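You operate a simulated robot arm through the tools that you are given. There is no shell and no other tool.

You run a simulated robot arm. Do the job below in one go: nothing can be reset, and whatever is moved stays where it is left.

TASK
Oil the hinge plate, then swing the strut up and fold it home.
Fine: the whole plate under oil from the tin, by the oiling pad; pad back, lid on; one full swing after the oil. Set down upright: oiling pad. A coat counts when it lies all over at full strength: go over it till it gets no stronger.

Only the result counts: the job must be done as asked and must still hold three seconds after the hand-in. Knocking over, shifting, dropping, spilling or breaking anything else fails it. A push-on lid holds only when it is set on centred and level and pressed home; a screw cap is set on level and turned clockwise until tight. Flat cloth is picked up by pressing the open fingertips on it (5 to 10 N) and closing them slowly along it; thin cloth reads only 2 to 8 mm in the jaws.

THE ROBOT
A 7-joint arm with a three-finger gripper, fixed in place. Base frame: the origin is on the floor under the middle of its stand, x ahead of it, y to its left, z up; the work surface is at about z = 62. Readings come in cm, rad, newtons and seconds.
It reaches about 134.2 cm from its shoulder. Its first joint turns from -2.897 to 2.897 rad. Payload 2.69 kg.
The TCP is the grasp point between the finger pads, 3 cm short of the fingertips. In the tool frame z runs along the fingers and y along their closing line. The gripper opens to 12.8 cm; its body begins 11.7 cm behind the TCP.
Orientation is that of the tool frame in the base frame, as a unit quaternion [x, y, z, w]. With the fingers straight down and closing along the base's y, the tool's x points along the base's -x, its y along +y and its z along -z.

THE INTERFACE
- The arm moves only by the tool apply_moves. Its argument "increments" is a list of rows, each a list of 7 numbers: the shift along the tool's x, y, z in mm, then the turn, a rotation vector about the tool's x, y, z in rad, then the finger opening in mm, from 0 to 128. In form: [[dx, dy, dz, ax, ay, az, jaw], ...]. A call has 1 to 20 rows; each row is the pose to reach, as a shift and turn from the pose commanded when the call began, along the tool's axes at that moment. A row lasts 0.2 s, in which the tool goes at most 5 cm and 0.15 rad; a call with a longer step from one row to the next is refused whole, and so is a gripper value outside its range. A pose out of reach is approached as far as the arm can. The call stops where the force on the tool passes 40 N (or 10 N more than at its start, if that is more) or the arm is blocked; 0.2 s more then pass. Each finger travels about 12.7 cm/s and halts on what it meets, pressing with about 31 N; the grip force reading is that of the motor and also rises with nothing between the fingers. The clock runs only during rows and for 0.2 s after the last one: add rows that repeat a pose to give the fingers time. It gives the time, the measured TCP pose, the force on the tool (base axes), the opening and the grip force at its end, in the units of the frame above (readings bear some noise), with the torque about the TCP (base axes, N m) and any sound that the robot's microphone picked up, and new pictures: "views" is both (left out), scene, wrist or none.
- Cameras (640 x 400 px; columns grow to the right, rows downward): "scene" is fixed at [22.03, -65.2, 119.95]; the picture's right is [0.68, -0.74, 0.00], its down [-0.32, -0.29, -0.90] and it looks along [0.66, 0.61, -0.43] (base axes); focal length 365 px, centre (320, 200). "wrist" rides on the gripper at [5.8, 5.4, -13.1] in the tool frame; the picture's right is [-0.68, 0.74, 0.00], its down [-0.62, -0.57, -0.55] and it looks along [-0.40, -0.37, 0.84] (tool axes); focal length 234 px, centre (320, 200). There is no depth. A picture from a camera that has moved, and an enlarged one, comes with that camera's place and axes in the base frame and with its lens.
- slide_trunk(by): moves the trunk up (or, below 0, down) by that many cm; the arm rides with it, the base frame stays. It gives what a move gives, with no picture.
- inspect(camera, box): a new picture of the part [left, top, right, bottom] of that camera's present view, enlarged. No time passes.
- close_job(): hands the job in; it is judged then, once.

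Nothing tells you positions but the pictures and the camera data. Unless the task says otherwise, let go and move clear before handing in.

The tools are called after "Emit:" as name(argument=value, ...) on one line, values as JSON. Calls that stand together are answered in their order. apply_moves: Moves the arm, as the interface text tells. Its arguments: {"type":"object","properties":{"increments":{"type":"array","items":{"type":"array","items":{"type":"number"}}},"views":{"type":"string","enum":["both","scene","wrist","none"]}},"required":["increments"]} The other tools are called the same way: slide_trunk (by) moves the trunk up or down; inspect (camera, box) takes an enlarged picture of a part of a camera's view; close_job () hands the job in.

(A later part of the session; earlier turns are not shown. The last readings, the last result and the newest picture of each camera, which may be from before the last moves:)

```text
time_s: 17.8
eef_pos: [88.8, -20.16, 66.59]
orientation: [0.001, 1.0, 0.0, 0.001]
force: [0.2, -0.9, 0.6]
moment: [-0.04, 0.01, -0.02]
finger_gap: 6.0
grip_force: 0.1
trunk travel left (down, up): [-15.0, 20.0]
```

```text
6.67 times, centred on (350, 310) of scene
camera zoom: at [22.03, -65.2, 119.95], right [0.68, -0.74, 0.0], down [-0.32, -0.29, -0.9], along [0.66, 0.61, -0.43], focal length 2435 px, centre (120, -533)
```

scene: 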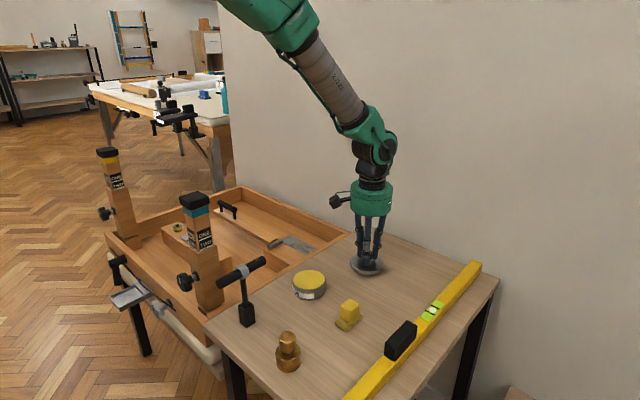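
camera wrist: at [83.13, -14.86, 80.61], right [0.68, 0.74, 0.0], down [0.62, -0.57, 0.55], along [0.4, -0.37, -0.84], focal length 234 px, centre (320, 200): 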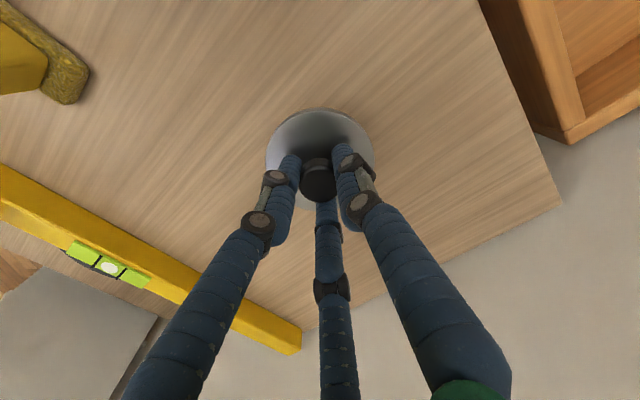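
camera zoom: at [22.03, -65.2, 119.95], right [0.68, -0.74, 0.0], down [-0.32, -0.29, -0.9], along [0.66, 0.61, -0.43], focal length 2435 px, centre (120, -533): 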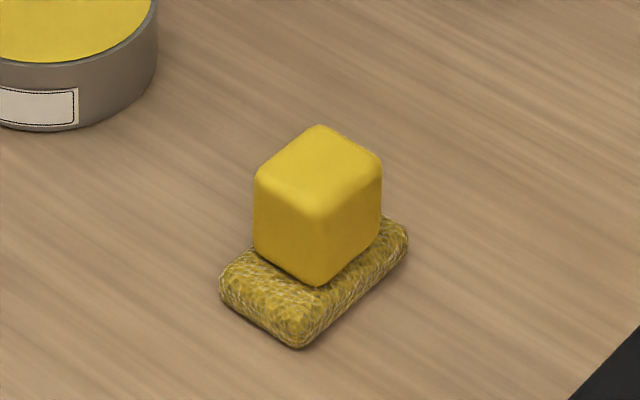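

The sponge is about 5.7 cm (x) × 3 cm (y), aligned with the base axes, with a ≈2.9 cm cube handle centred near (70.75, −28.85). The step was too long, so I re-plan the transfer with shorter steps.

Emit:
apply_moves(increments=[[0, 0, -45, 0, 0, 0, 70], [0, 0, -90, 0, 0, 0, 80], [35, -15, -110, 0, 0, 0, 80], [70, -32, -130, 0, 0, 0, 80], [105, -50, -140, 0, 0, 0, 80], [143, -68, -140, 0, 0, 0, 80], [181, -87, -140, 0, 0, 0, 80], [181, -87, -140, 0, 0, 0, 80]])

Emit:
inspect(camera="wrist", box=[220, 60, 420, 185])

Emit:
inspect(camera="scene", box=[300, 230, 420, 320])

```text
time_s: 19.6
eef_pos: [70.86, -29.02, 80.78]
orientation: [0.0, 1.0, 0.0, 0.0]
force: [-1.3, -0.4, -0.1]
moment: [0.03, -0.03, 0.05]
finger_gap: 8.02
grip_force: 0.1
trunk travel left (down, up): [-15.0, 20.0]
camera wrist: at [65.09, -23.66, 93.74], right [0.68, 0.74, 0.0], down [0.62, -0.57, 0.55], along [0.4, -0.37, -0.84], focal length 234 px, centre (320, 200)
```

scene: 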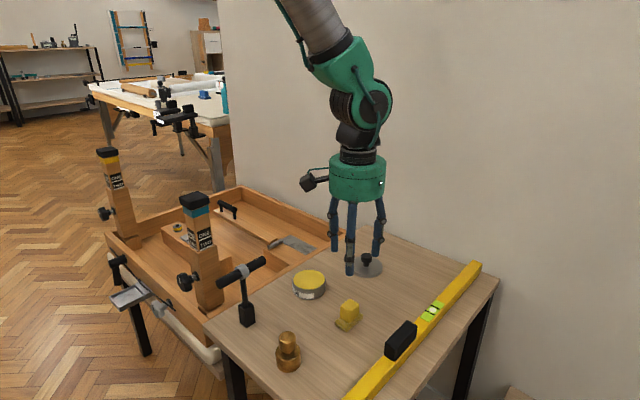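
wrist: 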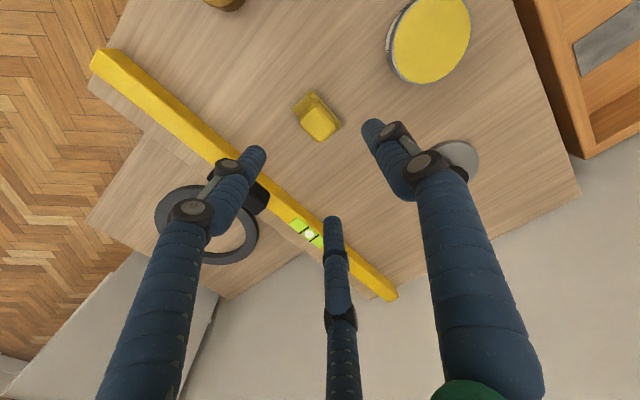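

```text
3.20 times, centred on (320, 122) of wrist
camera zoom: at [65.09, -23.66, 93.74], right [0.68, 0.74, 0.0], down [0.62, -0.57, 0.55], along [0.4, -0.37, -0.84], focal length 749 px, centre (320, 448)
```

zoom: 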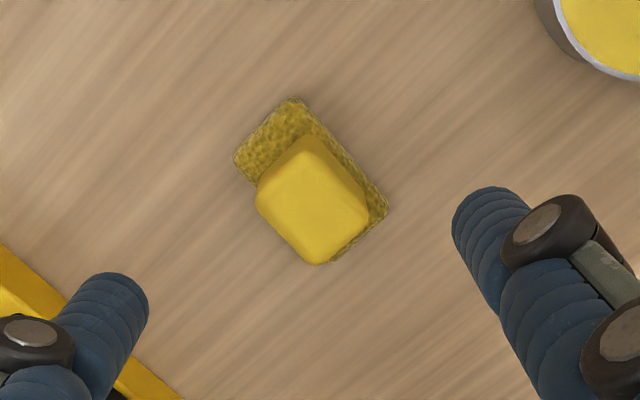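

```text
4.44 times, centred on (360, 275) of scene
camera zoom: at [22.03, -65.2, 119.95], right [0.68, -0.74, 0.0], down [-0.32, -0.29, -0.9], along [0.66, 0.61, -0.43], focal length 1623 px, centre (142, -133)
```

zoom: 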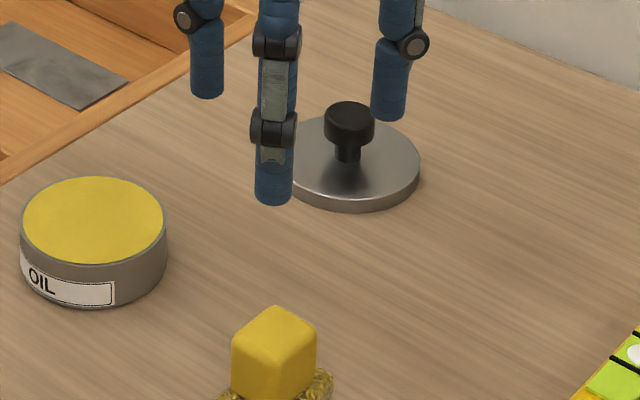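

Emit:
apply_moves(increments=[[5, 2.5, 20, 0, 0, 0, 75], [5, 2.5, 55, 0, 0, 0, 65], [5, 2.5, 90, 0, 0, 0, 60], [5, 2.5, 100, 0, 0, 0, 60], [5, 2.5, 100, 0, 0, 0, 60]])

Emit:
inspect(camera="wrist", box=[220, 80, 420, 205])

Emit:
inspect(camera="scene", box=[310, 260, 400, 340])

```text
time_s: 20.8
eef_pos: [70.17, -28.6, 70.59]
orientation: [0.001, 1.0, 0.0, -0.001]
force: [-0.7, 1.0, 0.5]
moment: [-0.01, 0.02, -0.02]
finger_gap: 6.0
grip_force: 0.1
trunk travel left (down, up): [-15.0, 20.0]
camera wrist: at [64.44, -23.26, 83.61], right [0.68, 0.74, 0.0], down [0.62, -0.57, 0.55], along [0.4, -0.37, -0.84], focal length 234 px, centre (320, 200)
```

scene: 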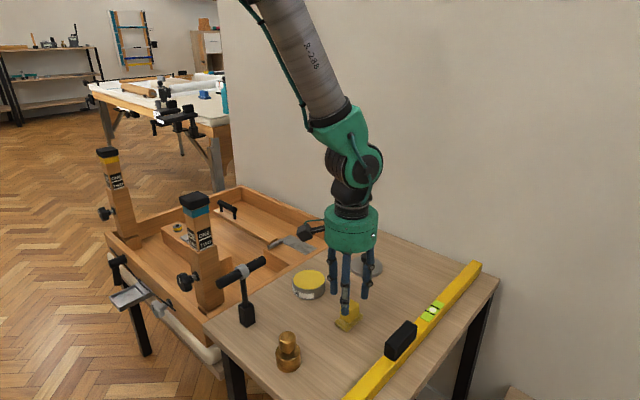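
wrist: 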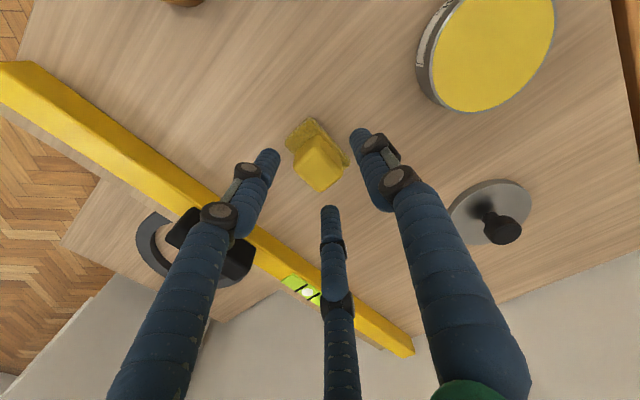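

```text
3.20 times, centred on (320, 142) of wrist
camera zoom: at [64.44, -23.26, 83.61], right [0.68, 0.74, 0.0], down [0.62, -0.57, 0.55], along [0.4, -0.37, -0.84], focal length 749 px, centre (320, 384)
```

zoom: 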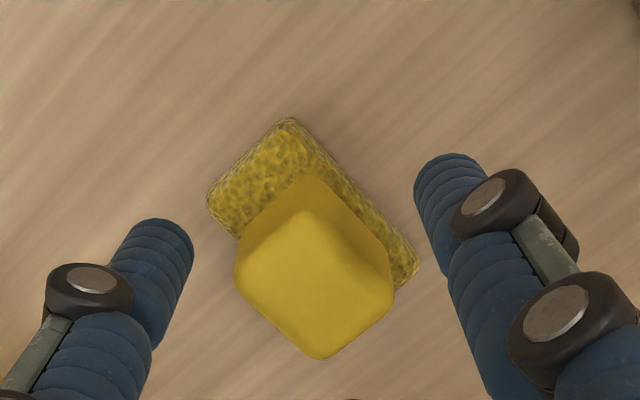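

```text
5.00 times, centred on (355, 300) of scene
camera zoom: at [22.03, -65.2, 119.95], right [0.68, -0.74, 0.0], down [-0.32, -0.29, -0.9], along [0.66, 0.61, -0.43], focal length 1826 px, centre (145, -300)
```

zoom: 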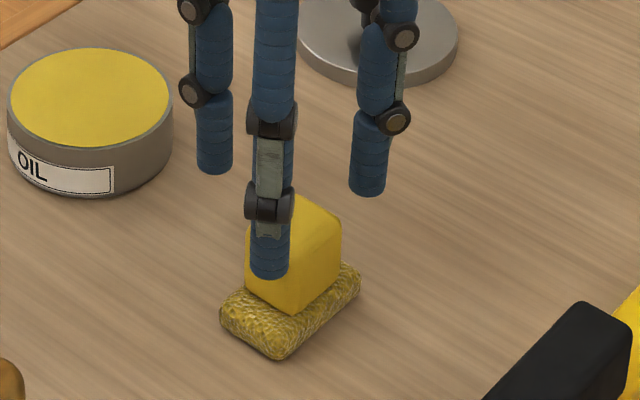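

Emit:
apply_moves(increments=[[-1.3, -2.6, 10, 0, 0, 0, 60], [-1.3, -2.6, 22, 0, 0, 0, 55], [-1.3, -2.6, 32, 0, 0, 0, 50], [-1.3, -2.6, 34, 0, 0, 0, 45], [-1.3, -2.6, 34, 0, 0, 0, 42]], views="none")

Emit:
inspect(camera="wrist", box=[220, 80, 420, 205])

Emit:
inspect(camera="scene", box=[310, 260, 400, 340])

```text
time_s: 22.0
eef_pos: [70.37, -28.76, 67.19]
orientation: [0.0, 1.0, 0.001, 0.0]
force: [0.2, 1.4, 2.0]
moment: [-0.04, -0.01, -0.02]
finger_gap: 4.4
grip_force: 1.2
trunk travel left (down, up): [-15.0, 20.0]
```

```text
3.20 times, centred on (320, 142) of wrist
camera zoom: at [64.5, -23.5, 80.24], right [0.68, 0.74, 0.0], down [0.62, -0.57, 0.55], along [0.4, -0.37, -0.84], focal length 749 px, centre (320, 384)
```

zoom: 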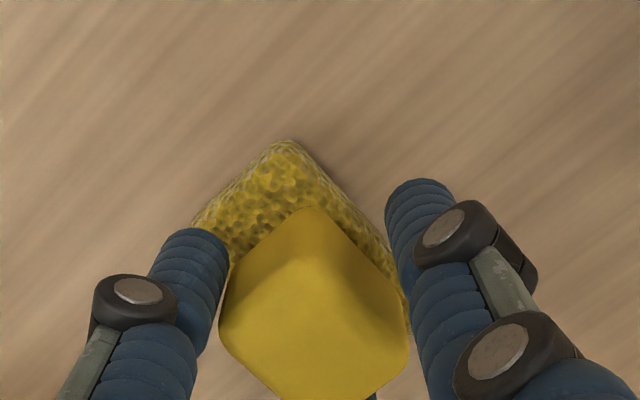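

```text
5.00 times, centred on (355, 300) of scene
camera zoom: at [22.03, -65.2, 119.95], right [0.68, -0.74, 0.0], down [-0.32, -0.29, -0.9], along [0.66, 0.61, -0.43], focal length 1826 px, centre (145, -300)
```

zoom: 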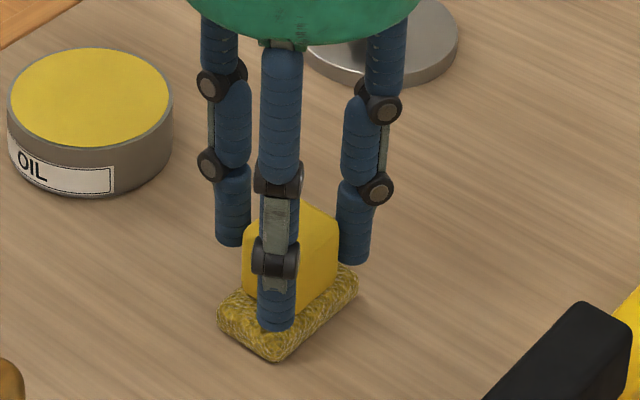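

Emit:
apply_moves(increments=[[0, 0, 0, 0, 0, 0, 36], [0, 0, 0, 0, 0, 0, 30], [0, 0, 0, 0, 0, 0, 24], [0, 0, 0, 0, 0, 0, 18], [0, 0, 0, 0, 0, 0, 10], [0, 0, 0, 0, 0, 0, 5]], views="none")

Emit:
inspect(camera="wrist", box=[220, 80, 420, 205])

Emit:
inspect(camera="scene", box=[310, 260, 400, 340])

```text
time_s: 23.4
eef_pos: [70.33, -28.73, 67.29]
orientation: [0.0, 1.0, 0.0, 0.0]
force: [2.0, -1.8, 3.1]
moment: [-0.07, 0.0, 0.01]
finger_gap: 4.19
grip_force: 26.9
trunk travel left (down, up): [-15.0, 20.0]
```

```text
3.20 times, centred on (320, 142) of wrist
camera zoom: at [64.49, -23.5, 80.24], right [0.68, 0.74, 0.0], down [0.62, -0.57, 0.55], along [0.4, -0.37, -0.84], focal length 749 px, centre (320, 384)
```

zoom: 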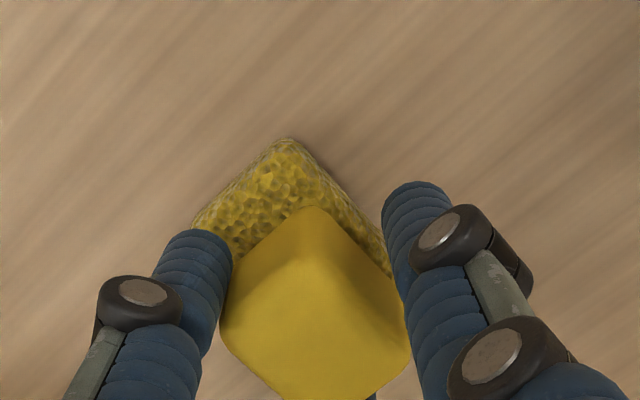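

```text
5.00 times, centred on (355, 300) of scene
camera zoom: at [22.03, -65.2, 119.95], right [0.68, -0.74, 0.0], down [-0.32, -0.29, -0.9], along [0.66, 0.61, -0.43], focal length 1826 px, centre (145, -300)
```

zoom: 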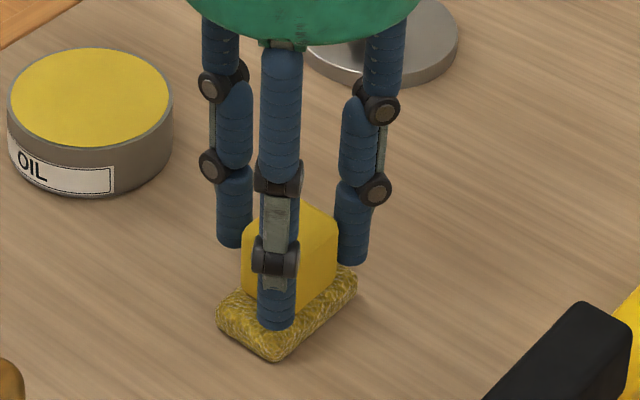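

The handle is gripped (4.2 cm opening). I note the home pose (70.35, −28.75, 67.2) and lift a little to check the hold.

Emit:
apply_moves(increments=[[0, 0, -5, 0, 0, 0, 5], [0, 0, -15, 0, 0, 0, 5], [0, 0, -35, 0, 0, 0, 5], [0, 0, -60, 0, 0, 0, 5], [0, 0, -60, 0, 0, 0, 5]])

Emit:
inspect(camera="scene", box=[290, 230, 400, 330])

Emit:
inspect(camera="wrist", box=[220, 80, 420, 205])

```text
time_s: 24.6
eef_pos: [70.18, -29.07, 73.28]
orientation: [0.0, 1.0, 0.0, 0.0]
force: [-0.7, -0.4, -0.6]
moment: [-0.02, -0.02, -0.02]
finger_gap: 4.21
grip_force: 27.0
trunk travel left (down, up): [-15.0, 20.0]
camera wrist: at [64.48, -23.78, 86.36], right [0.68, 0.74, 0.0], down [0.62, -0.57, 0.55], along [0.4, -0.37, -0.84], focal length 234 px, centre (320, 200)
```

scene: 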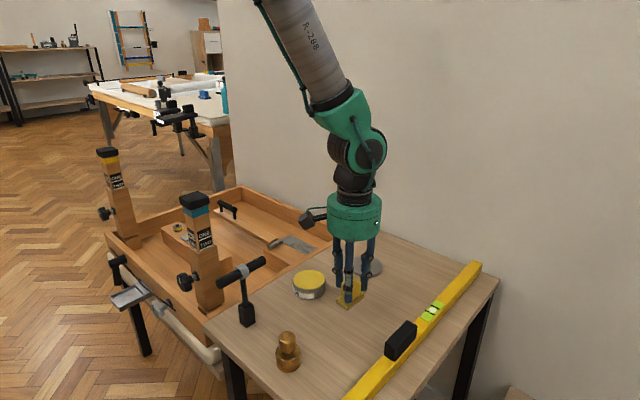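
wrist: 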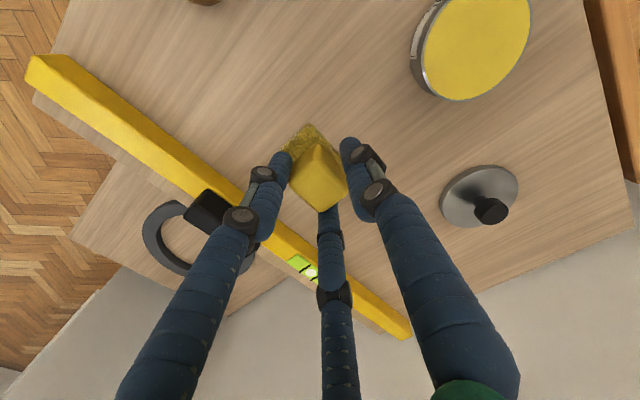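

```text
4.00 times, centred on (345, 280) of scene
camera zoom: at [22.03, -65.2, 119.95], right [0.68, -0.74, 0.0], down [-0.32, -0.29, -0.9], along [0.66, 0.61, -0.43], focal length 1461 px, centre (220, -120)
```

zoom: 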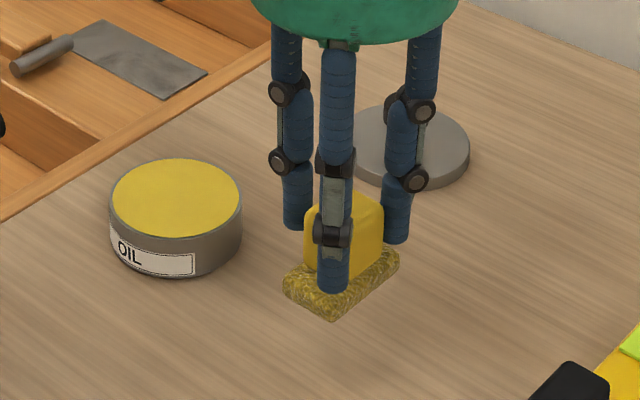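

```text
3.20 times, centred on (320, 142) of wrist
camera zoom: at [64.48, -23.78, 86.36], right [0.68, 0.74, 0.0], down [0.62, -0.57, 0.55], along [0.4, -0.37, -0.84], focal length 749 px, centre (320, 384)
```

zoom: 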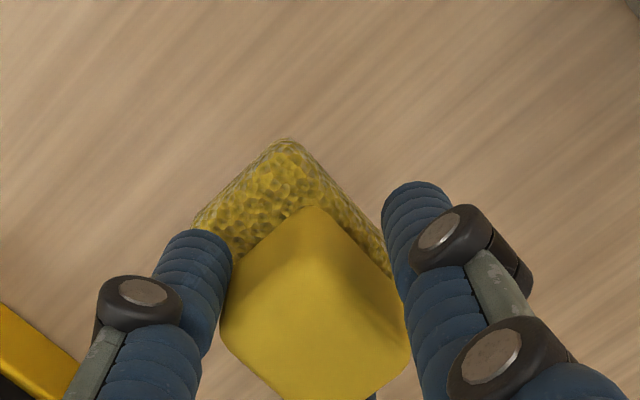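

The pad is held level. Next I bring it over the tin and lower it gently into the oil.

Emit:
apply_moves(increments=[[-3, 15, -27, 0, 0, 0, 5], [-8, 55, -27, 0, 0, 0, 5], [-14, 95, -27, 0, 0, 0, 5], [-19, 130, -27, 0, 0, 0, 5], [-20, 141, -27, 0, 0, 0, 5], [-20, 141, -27, 0, 0, 0, 5]])

Emit:
inspect(camera="scene", box=[260, 210, 360, 310])

Emit:
inspect(camera="wrist", box=[220, 60, 420, 185])

```text
time_s: 26.0
eef_pos: [72.51, -14.64, 75.74]
orientation: [0.0, 1.0, 0.0, 0.0]
force: [-0.2, 0.0, -1.5]
moment: [-0.04, -0.01, -0.01]
finger_gap: 4.2
grip_force: 27.3
trunk travel left (down, up): [-15.0, 20.0]
camera wrist: at [66.74, -9.39, 88.73], right [0.68, 0.74, 0.0], down [0.62, -0.57, 0.55], along [0.4, -0.37, -0.84], focal length 234 px, centre (320, 200)
```

scene: 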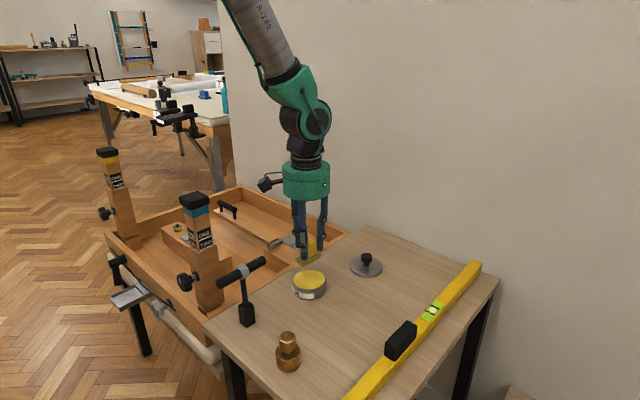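
wrist: 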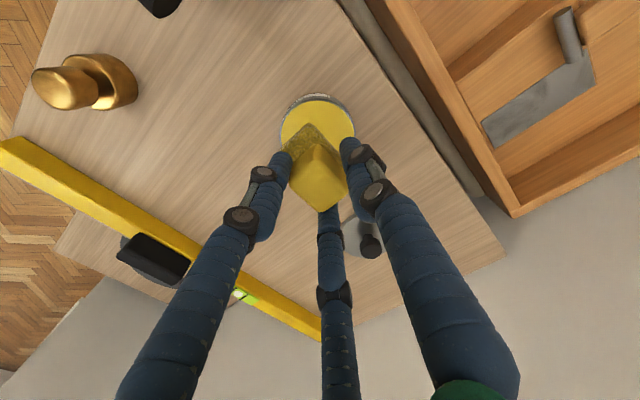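

```text
4.00 times, centred on (310, 260) of scene
camera zoom: at [22.03, -65.2, 119.95], right [0.68, -0.74, 0.0], down [-0.32, -0.29, -0.9], along [0.66, 0.61, -0.43], focal length 1461 px, centre (360, -40)
```

zoom: 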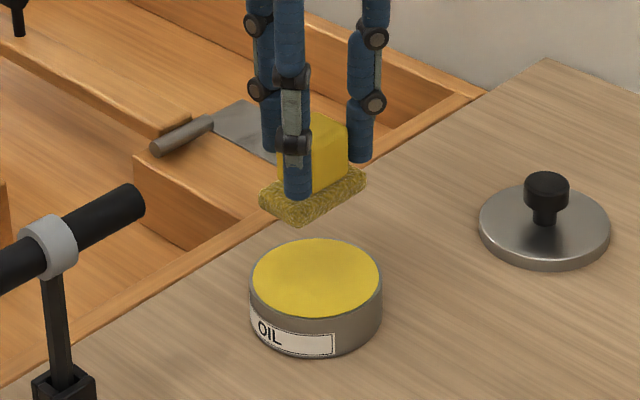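

```text
3.20 times, centred on (320, 122) of wrist
camera zoom: at [66.74, -9.39, 88.73], right [0.68, 0.74, 0.0], down [0.62, -0.57, 0.55], along [0.4, -0.37, -0.84], focal length 749 px, centre (320, 448)
```

zoom: 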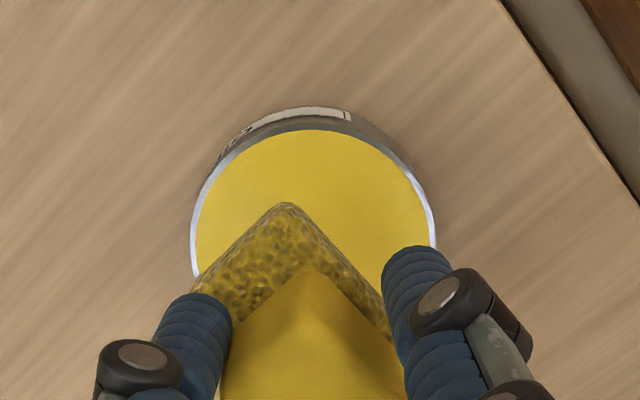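

Emit:
apply_moves(increments=[[2, -0.5, 15, 0, 0, 0, 5], [2, -0.5, 35, 0, 0, 0, 5], [2, -0.5, 48, 0, 0, 0, 5], [2, -0.5, 54, 0, 0, 0, 5], [2, -0.5, 58, 0, 0, 0, 5], [2, -0.5, 58, 0, 0, 0, 5]], views="none")

Emit:
inspect(camera="scene", box=[270, 240, 350, 310])

Emit:
inspect(camera="wrist", box=[220, 60, 420, 185])

```text
time_s: 27.4
eef_pos: [72.32, -14.78, 70.23]
orientation: [0.0, 1.0, 0.0, 0.001]
force: [-4.4, -2.1, 17.5]
moment: [-0.16, 0.24, -0.06]
finger_gap: 4.22
grip_force: 26.4
trunk travel left (down, up): [-15.0, 20.0]
```

```text
5.71 times, centred on (310, 275) of scene
camera zoom: at [22.03, -65.2, 119.95], right [0.68, -0.74, 0.0], down [-0.32, -0.29, -0.9], along [0.66, 0.61, -0.43], focal length 2087 px, centre (377, -229)
```

zoom: 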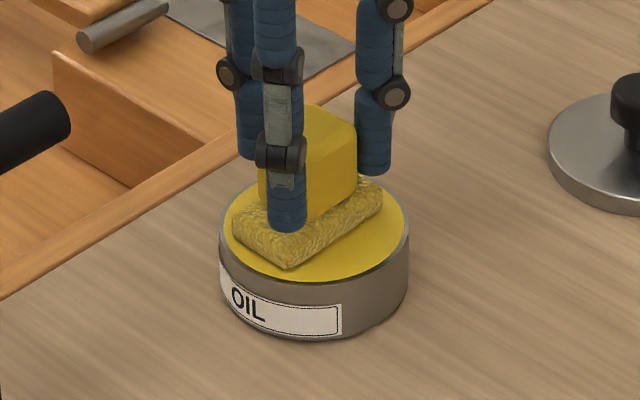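

```text
3.20 times, centred on (320, 122) of wrist
camera zoom: at [66.44, -9.43, 83.21], right [0.68, 0.74, 0.0], down [0.61, -0.57, 0.55], along [0.41, -0.37, -0.84], focal length 749 px, centre (320, 448)
```

zoom: 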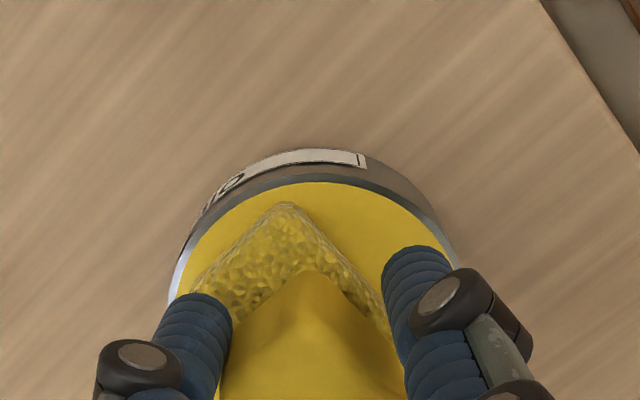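

The sponge is pressing on the oil surface (≈17 N) and is already brightening. I'll hold briefly with lighter pressure, then lift and look.

Emit:
apply_moves(increments=[[0, 0, -1, 0, 0, 0, 5], [0, 0, -1, 0, 0, 0, 5], [0, 0, -1, 0, 0, 0, 5], [0, 0, -1, 0, 0, 0, 5], [0, 0, -10, 0, 0, 0, 5], [0, 0, -30, 0, 0, 0, 5], [0, 0, -60, 0, 0, 0, 5], [0, 0, -60, 0, 0, 0, 5]])

Emit:
inspect(camera="scene", box=[260, 210, 360, 310])

Emit:
inspect(camera="wrist", box=[220, 60, 420, 185])

```text
time_s: 29.2
eef_pos: [72.14, -14.8, 76.1]
orientation: [0.0, 1.0, 0.0, 0.0]
force: [-0.2, -0.1, 0.1]
moment: [-0.01, 0.01, 0.0]
finger_gap: 4.2
grip_force: 27.4
trunk travel left (down, up): [-15.0, 20.0]
camera wrist: at [66.29, -9.38, 89.04], right [0.68, 0.74, 0.0], down [0.62, -0.57, 0.55], along [0.4, -0.37, -0.84], focal length 234 px, centre (320, 200)
```

scene: 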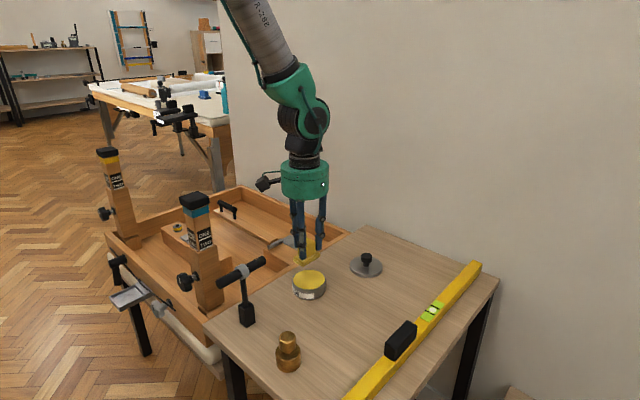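
wrist: 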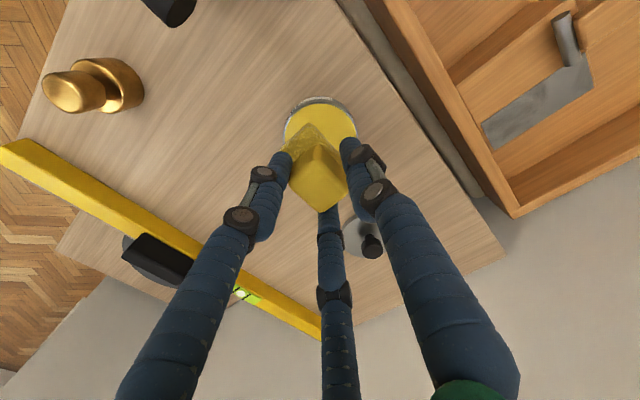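

```text
4.00 times, centred on (310, 260) of scene
camera zoom: at [22.03, -65.2, 119.95], right [0.68, -0.74, 0.0], down [-0.32, -0.29, -0.9], along [0.66, 0.61, -0.43], focal length 1461 px, centre (360, -40)
```

zoom: 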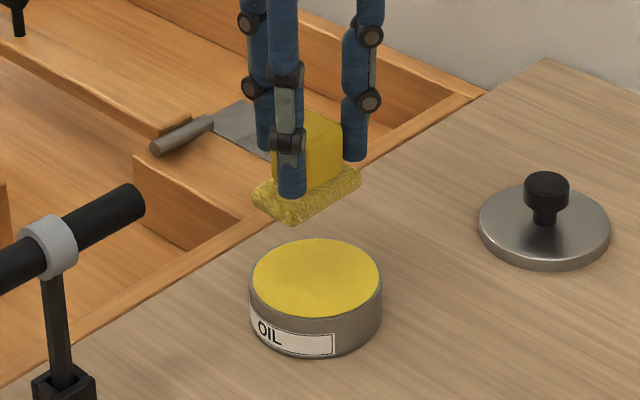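

```text
3.20 times, centred on (320, 122) of wrist
camera zoom: at [66.29, -9.38, 89.04], right [0.68, 0.74, 0.0], down [0.62, -0.57, 0.55], along [0.4, -0.37, -0.84], focal length 749 px, centre (320, 448)
```

zoom: 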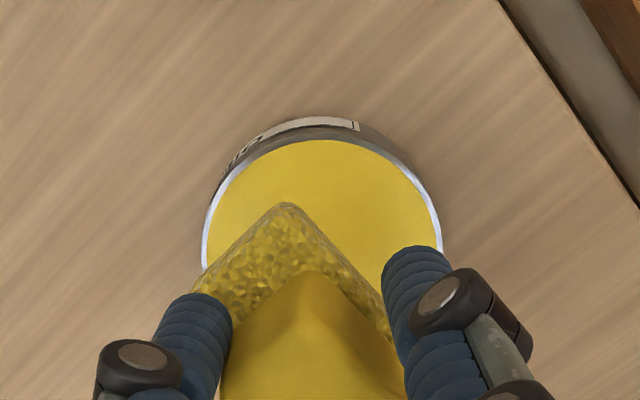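

The sponge is now wet with oil and the tin hasn't moved. Let me look at the plate from here to pin down its geometry before wiping.

Emit:
inspect(camera="wrist", box=[460, 0, 640, 220])

Emit:
inspect(camera="wrist", box=[470, 0, 630, 160])

```text
1.82 times, centred on (550, 110) of wrist
camera zoom: at [66.29, -9.38, 89.04], right [0.68, 0.74, 0.0], down [0.62, -0.57, 0.55], along [0.4, -0.37, -0.84], focal length 426 px, centre (-98, 364)
```

zoom: 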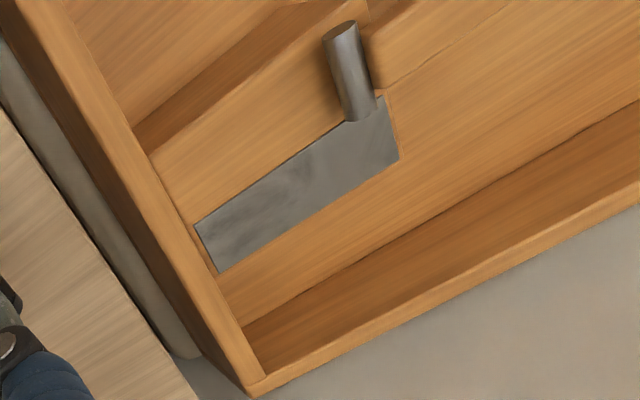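

```text
2.50 times, centred on (550, 80) of wrist
camera zoom: at [66.29, -9.38, 89.04], right [0.68, 0.74, 0.0], down [0.62, -0.57, 0.55], along [0.4, -0.37, -0.84], focal length 585 px, centre (-255, 500)
```

zoom: 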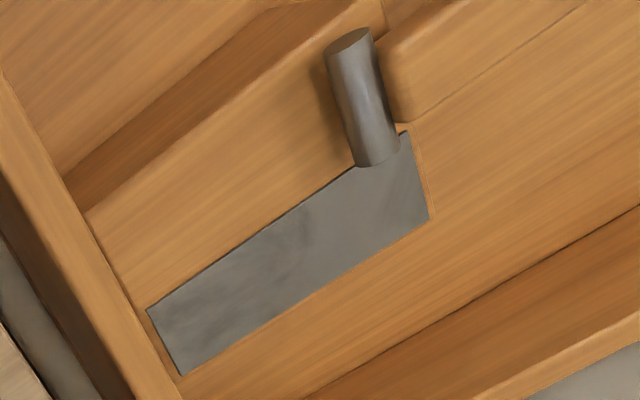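

The plate measures x 87.0–92.0, y 0.6–12.55, z ≈57.5, with the tray rim flush at its −y end and the pin ending near x≈86.2. I'll carry the oiled pad over the plate's −y end, staying high.

Emit:
apply_moves(increments=[[-30, 29, 0, 0, 0, 0, 5], [-60, 58, 0, 0, 0, 0, 5], [-90, 87, 0, 0, 0, 0, 5], [-120, 116, 0, 0, 0, 0, 5], [-150, 146, 0, 0, 0, 0, 5], [-178, 175, 0, 0, 0, 0, 5], [-178, 175, 30, 0, 0, 0, 5], [-178, 175, 60, 0, 0, 0, 5], [-178, 175, 90, 0, 0, 0, 5], [-178, 175, 100, 0, 0, 0, 5], [-178, 175, 100, 0, 0, 0, 5]])

Emit:
inspect(camera="scene", box=[250, 180, 350, 280])

Emit:
inspect(camera="wrist", box=[200, 50, 440, 200])

```text
time_s: 31.6
eef_pos: [89.94, 2.51, 66.33]
orientation: [0.001, 1.0, -0.001, -0.001]
force: [-0.1, 0.2, -1.0]
moment: [0.02, 0.02, 0.0]
finger_gap: 4.21
grip_force: 27.4
trunk travel left (down, up): [-15.0, 20.0]
camera wrist: at [84.08, 7.81, 79.29], right [0.68, 0.74, 0.0], down [0.62, -0.57, 0.55], along [0.4, -0.37, -0.84], focal length 234 px, centre (320, 200)
```

scene: 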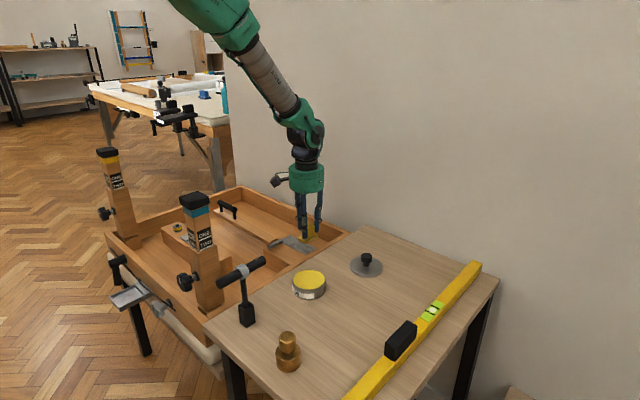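
wrist: 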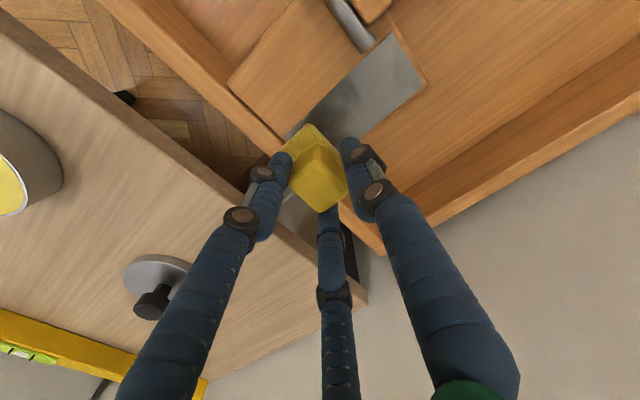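

```text
4.00 times, centred on (300, 230) of scene
camera zoom: at [22.03, -65.2, 119.95], right [0.68, -0.74, 0.0], down [-0.32, -0.29, -0.9], along [0.66, 0.61, -0.43], focal length 1461 px, centre (400, 80)
```

zoom: 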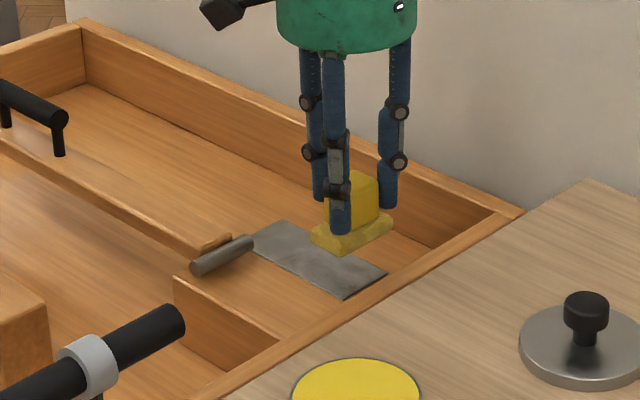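

```text
2.67 times, centred on (320, 125) of wrist
camera zoom: at [84.08, 7.81, 79.29], right [0.68, 0.74, 0.0], down [0.62, -0.57, 0.55], along [0.4, -0.37, -0.84], focal length 624 px, centre (320, 400)
```

zoom: 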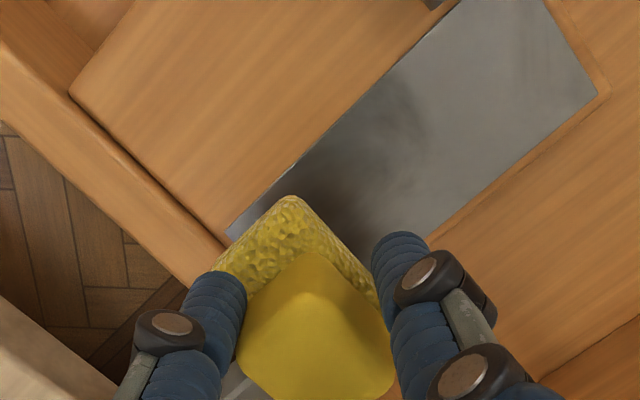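

Emit:
apply_moves(increments=[[0, 0, 15, 0, 0, 0, 5], [0, 0, 25, 0, 0, 0, 5], [0, 0, 31, 0, 0, 0, 5], [0, 0, 34, 0, 0, 0, 5], [0, 0, 36, 0, 0, 0, 5]], views="none")

Emit:
inspect(camera="scene", box=[260, 200, 350, 270])

Emit:
inspect(camera="wrist", box=[200, 50, 440, 200])

```text
time_s: 32.8
eef_pos: [90.13, 2.65, 62.72]
orientation: [0.001, 1.0, 0.0, 0.0]
force: [-8.4, -0.2, 20.4]
moment: [-0.14, 0.5, -0.06]
finger_gap: 4.19
grip_force: 27.6
trunk travel left (down, up): [-15.0, 20.0]
```

```text
5.71 times, centred on (305, 235) of scene
camera zoom: at [22.03, -65.2, 119.95], right [0.68, -0.74, 0.0], down [-0.32, -0.29, -0.9], along [0.66, 0.61, -0.43], focal length 2087 px, centre (406, 0)
```

zoom: 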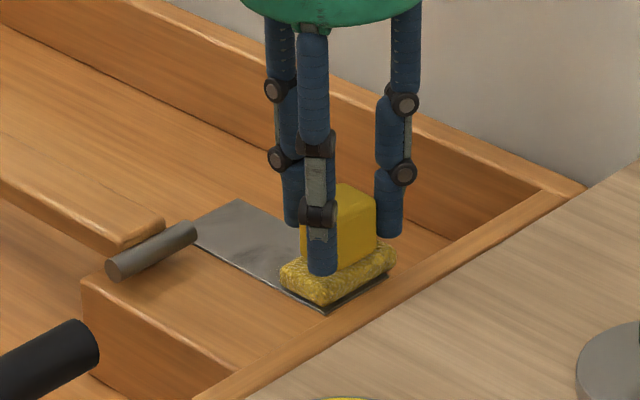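

```text
2.67 times, centred on (320, 125) of wrist
camera zoom: at [84.33, 8.02, 75.71], right [0.68, 0.74, 0.0], down [0.61, -0.57, 0.55], along [0.41, -0.37, -0.84], focal length 624 px, centre (320, 400)
```

zoom: 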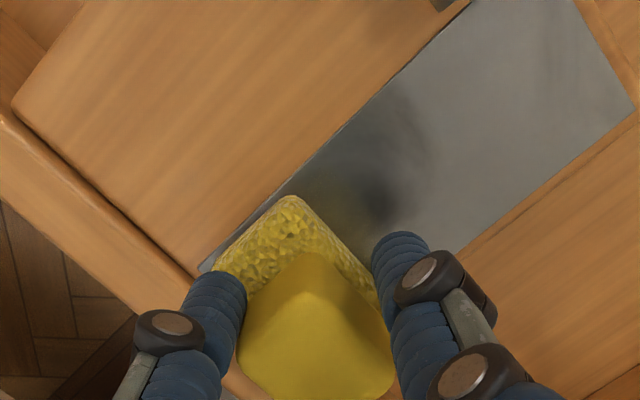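

Contact with about 20 N, so I'll ease off 2 mm, shift slightly toward −x to cover the near edge, and begin slow strokes along the plate.

Emit:
apply_moves(increments=[[0, 0, -2, 0, 0, 0, 5], [5, 0, -2, 0, 0, 0, 5], [5, -3, -2, 0, 0, 0, 5], [5, -5, -2, 0, 0, 0, 5], [5, -5, -2, 0, 0, 0, 5], [5, 5, -2, 0, 0, 0, 5], [5, 15, -2, 0, 0, 0, 5], [5, 25, -2, 0, 0, 0, 5], [5, 35, -2, 0, 0, 0, 5], [5, 45, -2, 0, 0, 0, 5], [5, 50, -2, 0, 0, 0, 5]], views="none")

Emit:
inspect(camera="scene", box=[260, 200, 350, 270])

Emit:
inspect(camera="wrist", box=[200, 50, 440, 200])

```text
time_s: 35.2
eef_pos: [89.35, 7.61, 62.8]
orientation: [0.0, 1.0, -0.001, 0.0]
force: [0.6, -1.1, 3.5]
moment: [-0.1, 0.07, 0.03]
finger_gap: 4.18
grip_force: 27.6
trunk travel left (down, up): [-15.0, 20.0]
```

```text
5.71 times, centred on (305, 235) of scene
camera zoom: at [22.03, -65.2, 119.95], right [0.68, -0.74, 0.0], down [-0.32, -0.29, -0.9], along [0.66, 0.61, -0.43], focal length 2087 px, centre (406, 0)
```

zoom: 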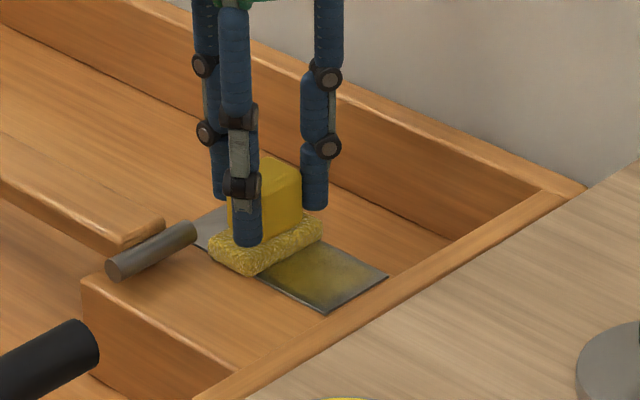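

```text
2.67 times, centred on (320, 125) of wrist
camera zoom: at [83.68, 12.99, 75.71], right [0.68, 0.74, 0.0], down [0.62, -0.57, 0.55], along [0.4, -0.37, -0.84], focal length 624 px, centre (320, 400)
```

zoom: 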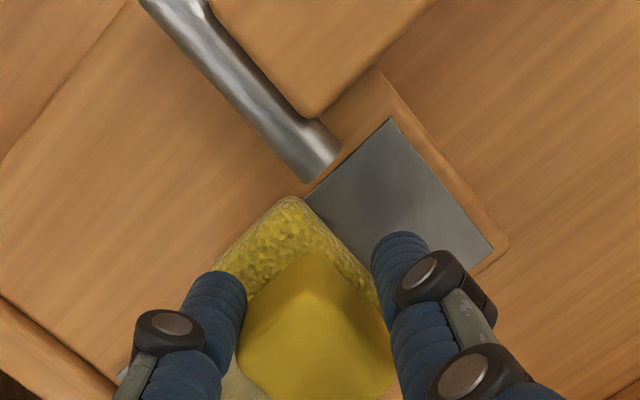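

Oil is being laid but edges need overlapping passes and slightly more pressure. Continuing: shift to +x, run to the +y end clear of the pin, then return along the +x side.

Emit:
apply_moves(increments=[[-4, 3, 1, 0, 0, 0, 5], [-7, 8, 1, 0, 0, 0, 5], [-7, 18, 1, 0, 0, 0, 5], [-7, 28, 1, 0, 0, 0, 5], [-7, 38, 1, 0, 0, 0, 5], [-7, 42, 1, 0, 0, 0, 5], [-12, 42, 1, 0, 0, 0, 5], [-12, 32, 1, 0, 0, 0, 5], [-12, 22, 1, 0, 0, 0, 5], [-12, 12, 1, 0, 0, 0, 5], [-12, 2, 1, 0, 0, 0, 5], [-12, -8, 1, 0, 0, 0, 5], [-12, -18, 1, 0, 0, 0, 5], [-12, -28, 1, 0, 0, 0, 5], [-12, -38, 1, 0, 0, 0, 5], [-12, -48, 1, 0, 0, 0, 5], [-12, -54, 1, 0, 0, 0, 5]], views="none")

Emit:
inspect(camera="scene", box=[260, 200, 350, 270])

Emit:
inspect(camera="wrist", box=[200, 0, 440, 200])

```text
time_s: 38.8
eef_pos: [90.63, 2.22, 62.66]
orientation: [0.0, 1.0, 0.0, 0.0]
force: [-1.4, 1.7, 7.2]
moment: [-0.08, 0.05, -0.02]
finger_gap: 4.2
grip_force: 27.7
trunk travel left (down, up): [-15.0, 20.0]
```

```text
5.71 times, centred on (305, 235) of scene
camera zoom: at [22.03, -65.2, 119.95], right [0.68, -0.74, 0.0], down [-0.32, -0.29, -0.9], along [0.66, 0.61, -0.43], focal length 2087 px, centre (406, 0)
```

zoom: 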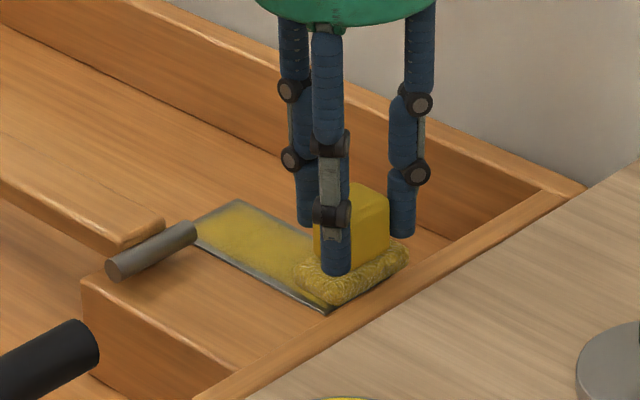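

```text
2.00 times, centred on (320, 100) of wrist
camera zoom: at [84.88, 7.54, 75.68], right [0.68, 0.74, 0.0], down [0.62, -0.57, 0.55], along [0.4, -0.37, -0.84], focal length 468 px, centre (320, 400)
```

zoom: 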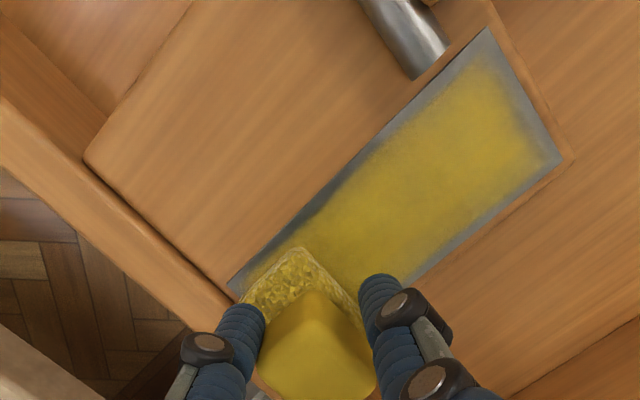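

The coat is building; thin bare strips remain along the edges. Next I'll run wider passes: the −y end against the rim, then the +x edge, the +y end, and the −x edge (stopping short of the pin).

Emit:
apply_moves(increments=[[0, -3, 0, 0, 0, 0, 5], [0, -5, 0, 0, 0, 0, 5], [8, -5, 0, 0, 0, 0, 5], [18, -5, 0, 0, 0, 0, 5], [18, -5, 0, 0, 0, 0, 5], [8, -5, 0, 0, 0, 0, 5], [-2, -5, 0, 0, 0, 0, 5], [-7, -5, 0, 0, 0, 0, 5], [-7, 5, 0, 0, 0, 0, 5], [-7, 15, 0, 0, 0, 0, 5], [-7, 25, 0, 0, 0, 0, 5], [-7, 35, 0, 0, 0, 0, 5], [-7, 45, 0, 0, 0, 0, 5], [-7, 55, 0, 0, 0, 0, 5], [-7, 65, 0, 0, 0, 0, 5], [-7, 75, 0, 0, 0, 0, 5], [-7, 85, 0, 0, 0, 0, 5], [-7, 95, 0, 0, 0, 0, 5], [-7, 100, 0, 0, 0, 0, 5]], views="none")

Emit:
inspect(camera="scene", box=[260, 200, 350, 270])

Emit:
inspect(camera="wrist", box=[200, 0, 440, 200])

```text
time_s: 42.8
eef_pos: [91.4, 12.35, 62.65]
orientation: [-0.001, 1.0, 0.0, -0.001]
force: [-0.9, -3.2, 8.2]
moment: [-0.25, 0.08, 0.01]
finger_gap: 4.19
grip_force: 27.7
trunk travel left (down, up): [-15.0, 20.0]
```

```text
5.71 times, centred on (305, 235) of scene
camera zoom: at [22.03, -65.2, 119.95], right [0.68, -0.74, 0.0], down [-0.32, -0.29, -0.9], along [0.66, 0.61, -0.43], focal length 2087 px, centre (406, 0)
```

zoom: 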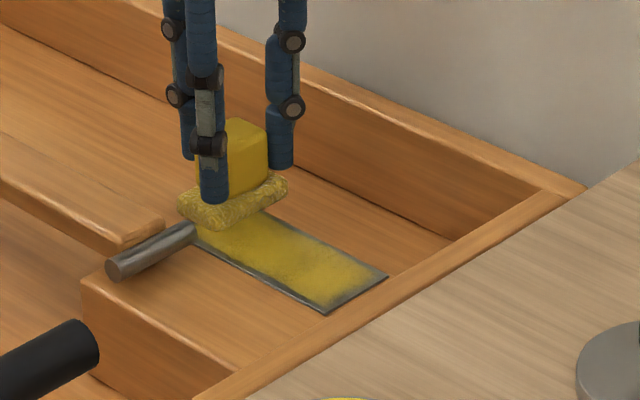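

```text
2.00 times, centred on (320, 100) of wrist
camera zoom: at [85.58, 17.67, 75.64], right [0.68, 0.74, 0.0], down [0.62, -0.57, 0.55], along [0.4, -0.37, -0.84], focal length 468 px, centre (320, 400)
```

zoom: 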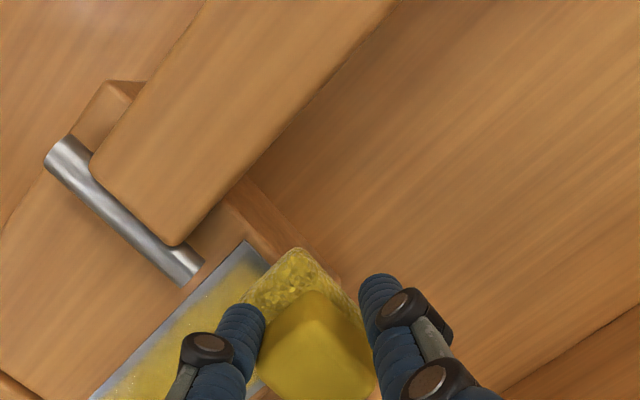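

Emit:
apply_moves(increments=[[6, 0, 0, 0, 0, 0, 5], [12, 0, 0, 0, 0, 0, 5], [16, 0, 0, 0, 0, 0, 5], [17, 0, 0, 0, 0, 0, 5], [17, -10, 0, 0, 0, 0, 5], [17, -20, 0, 0, 0, 0, 5], [17, -30, 0, 0, 0, 0, 5], [17, -40, 0, 0, 0, 0, 5], [18, -48, 0, 0, 0, 0, 5], [25, -50, 0, 0, 0, 0, 5], [26, -60, 0, 0, 0, 0, 5], [26, -70, 0, 0, 0, 0, 5], [26, -80, 0, 0, 0, 0, 5], [26, -90, 0, 0, 0, 0, 5], [26, -100, 0, 0, 0, 0, 5], [26, -106, 0, 0, 0, 0, 5], [20, -107, 0, 0, 0, 0, 5], [12, -107, 0, 0, 0, 0, 5], [4, -107, 0, 0, 0, 0, 5]], views="none")

Emit:
inspect(camera="scene", box=[260, 200, 350, 270])

Emit:
inspect(camera="wrist", box=[200, 0, 440, 200])

```text
time_s: 46.8
eef_pos: [91.09, 1.55, 62.57]
orientation: [0.0, 1.0, 0.0, 0.001]
force: [-2.3, -0.2, 8.8]
moment: [-0.06, 0.16, -0.01]
finger_gap: 4.21
grip_force: 27.8
trunk travel left (down, up): [-15.0, 20.0]
```

```text
5.71 times, centred on (305, 235) of scene
camera zoom: at [22.03, -65.2, 119.95], right [0.68, -0.74, 0.0], down [-0.32, -0.29, -0.9], along [0.66, 0.61, -0.43], focal length 2087 px, centre (406, 0)
```

zoom: 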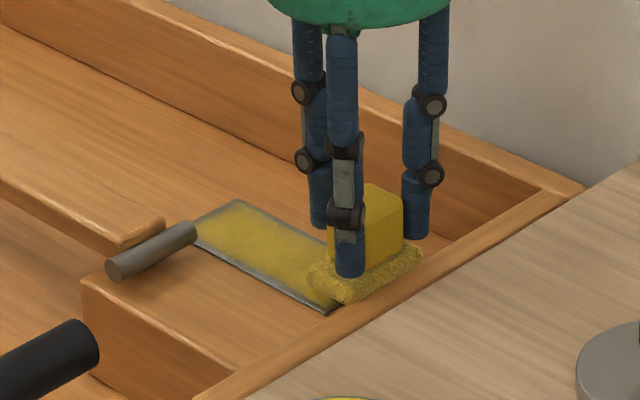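

```text
2.00 times, centred on (320, 100) of wrist
camera zoom: at [85.29, 6.93, 75.62], right [0.68, 0.74, 0.0], down [0.61, -0.57, 0.55], along [0.41, -0.37, -0.84], focal length 468 px, centre (320, 400)
```

zoom: 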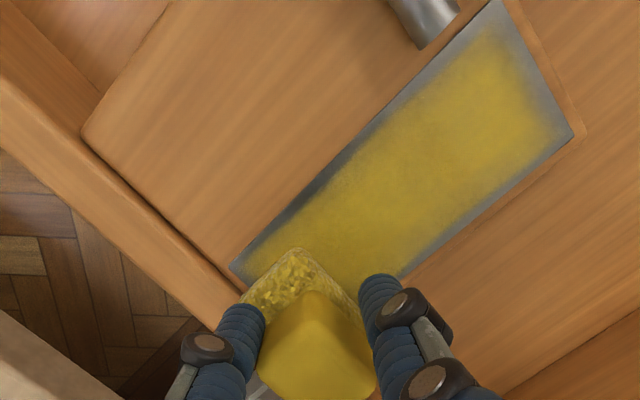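

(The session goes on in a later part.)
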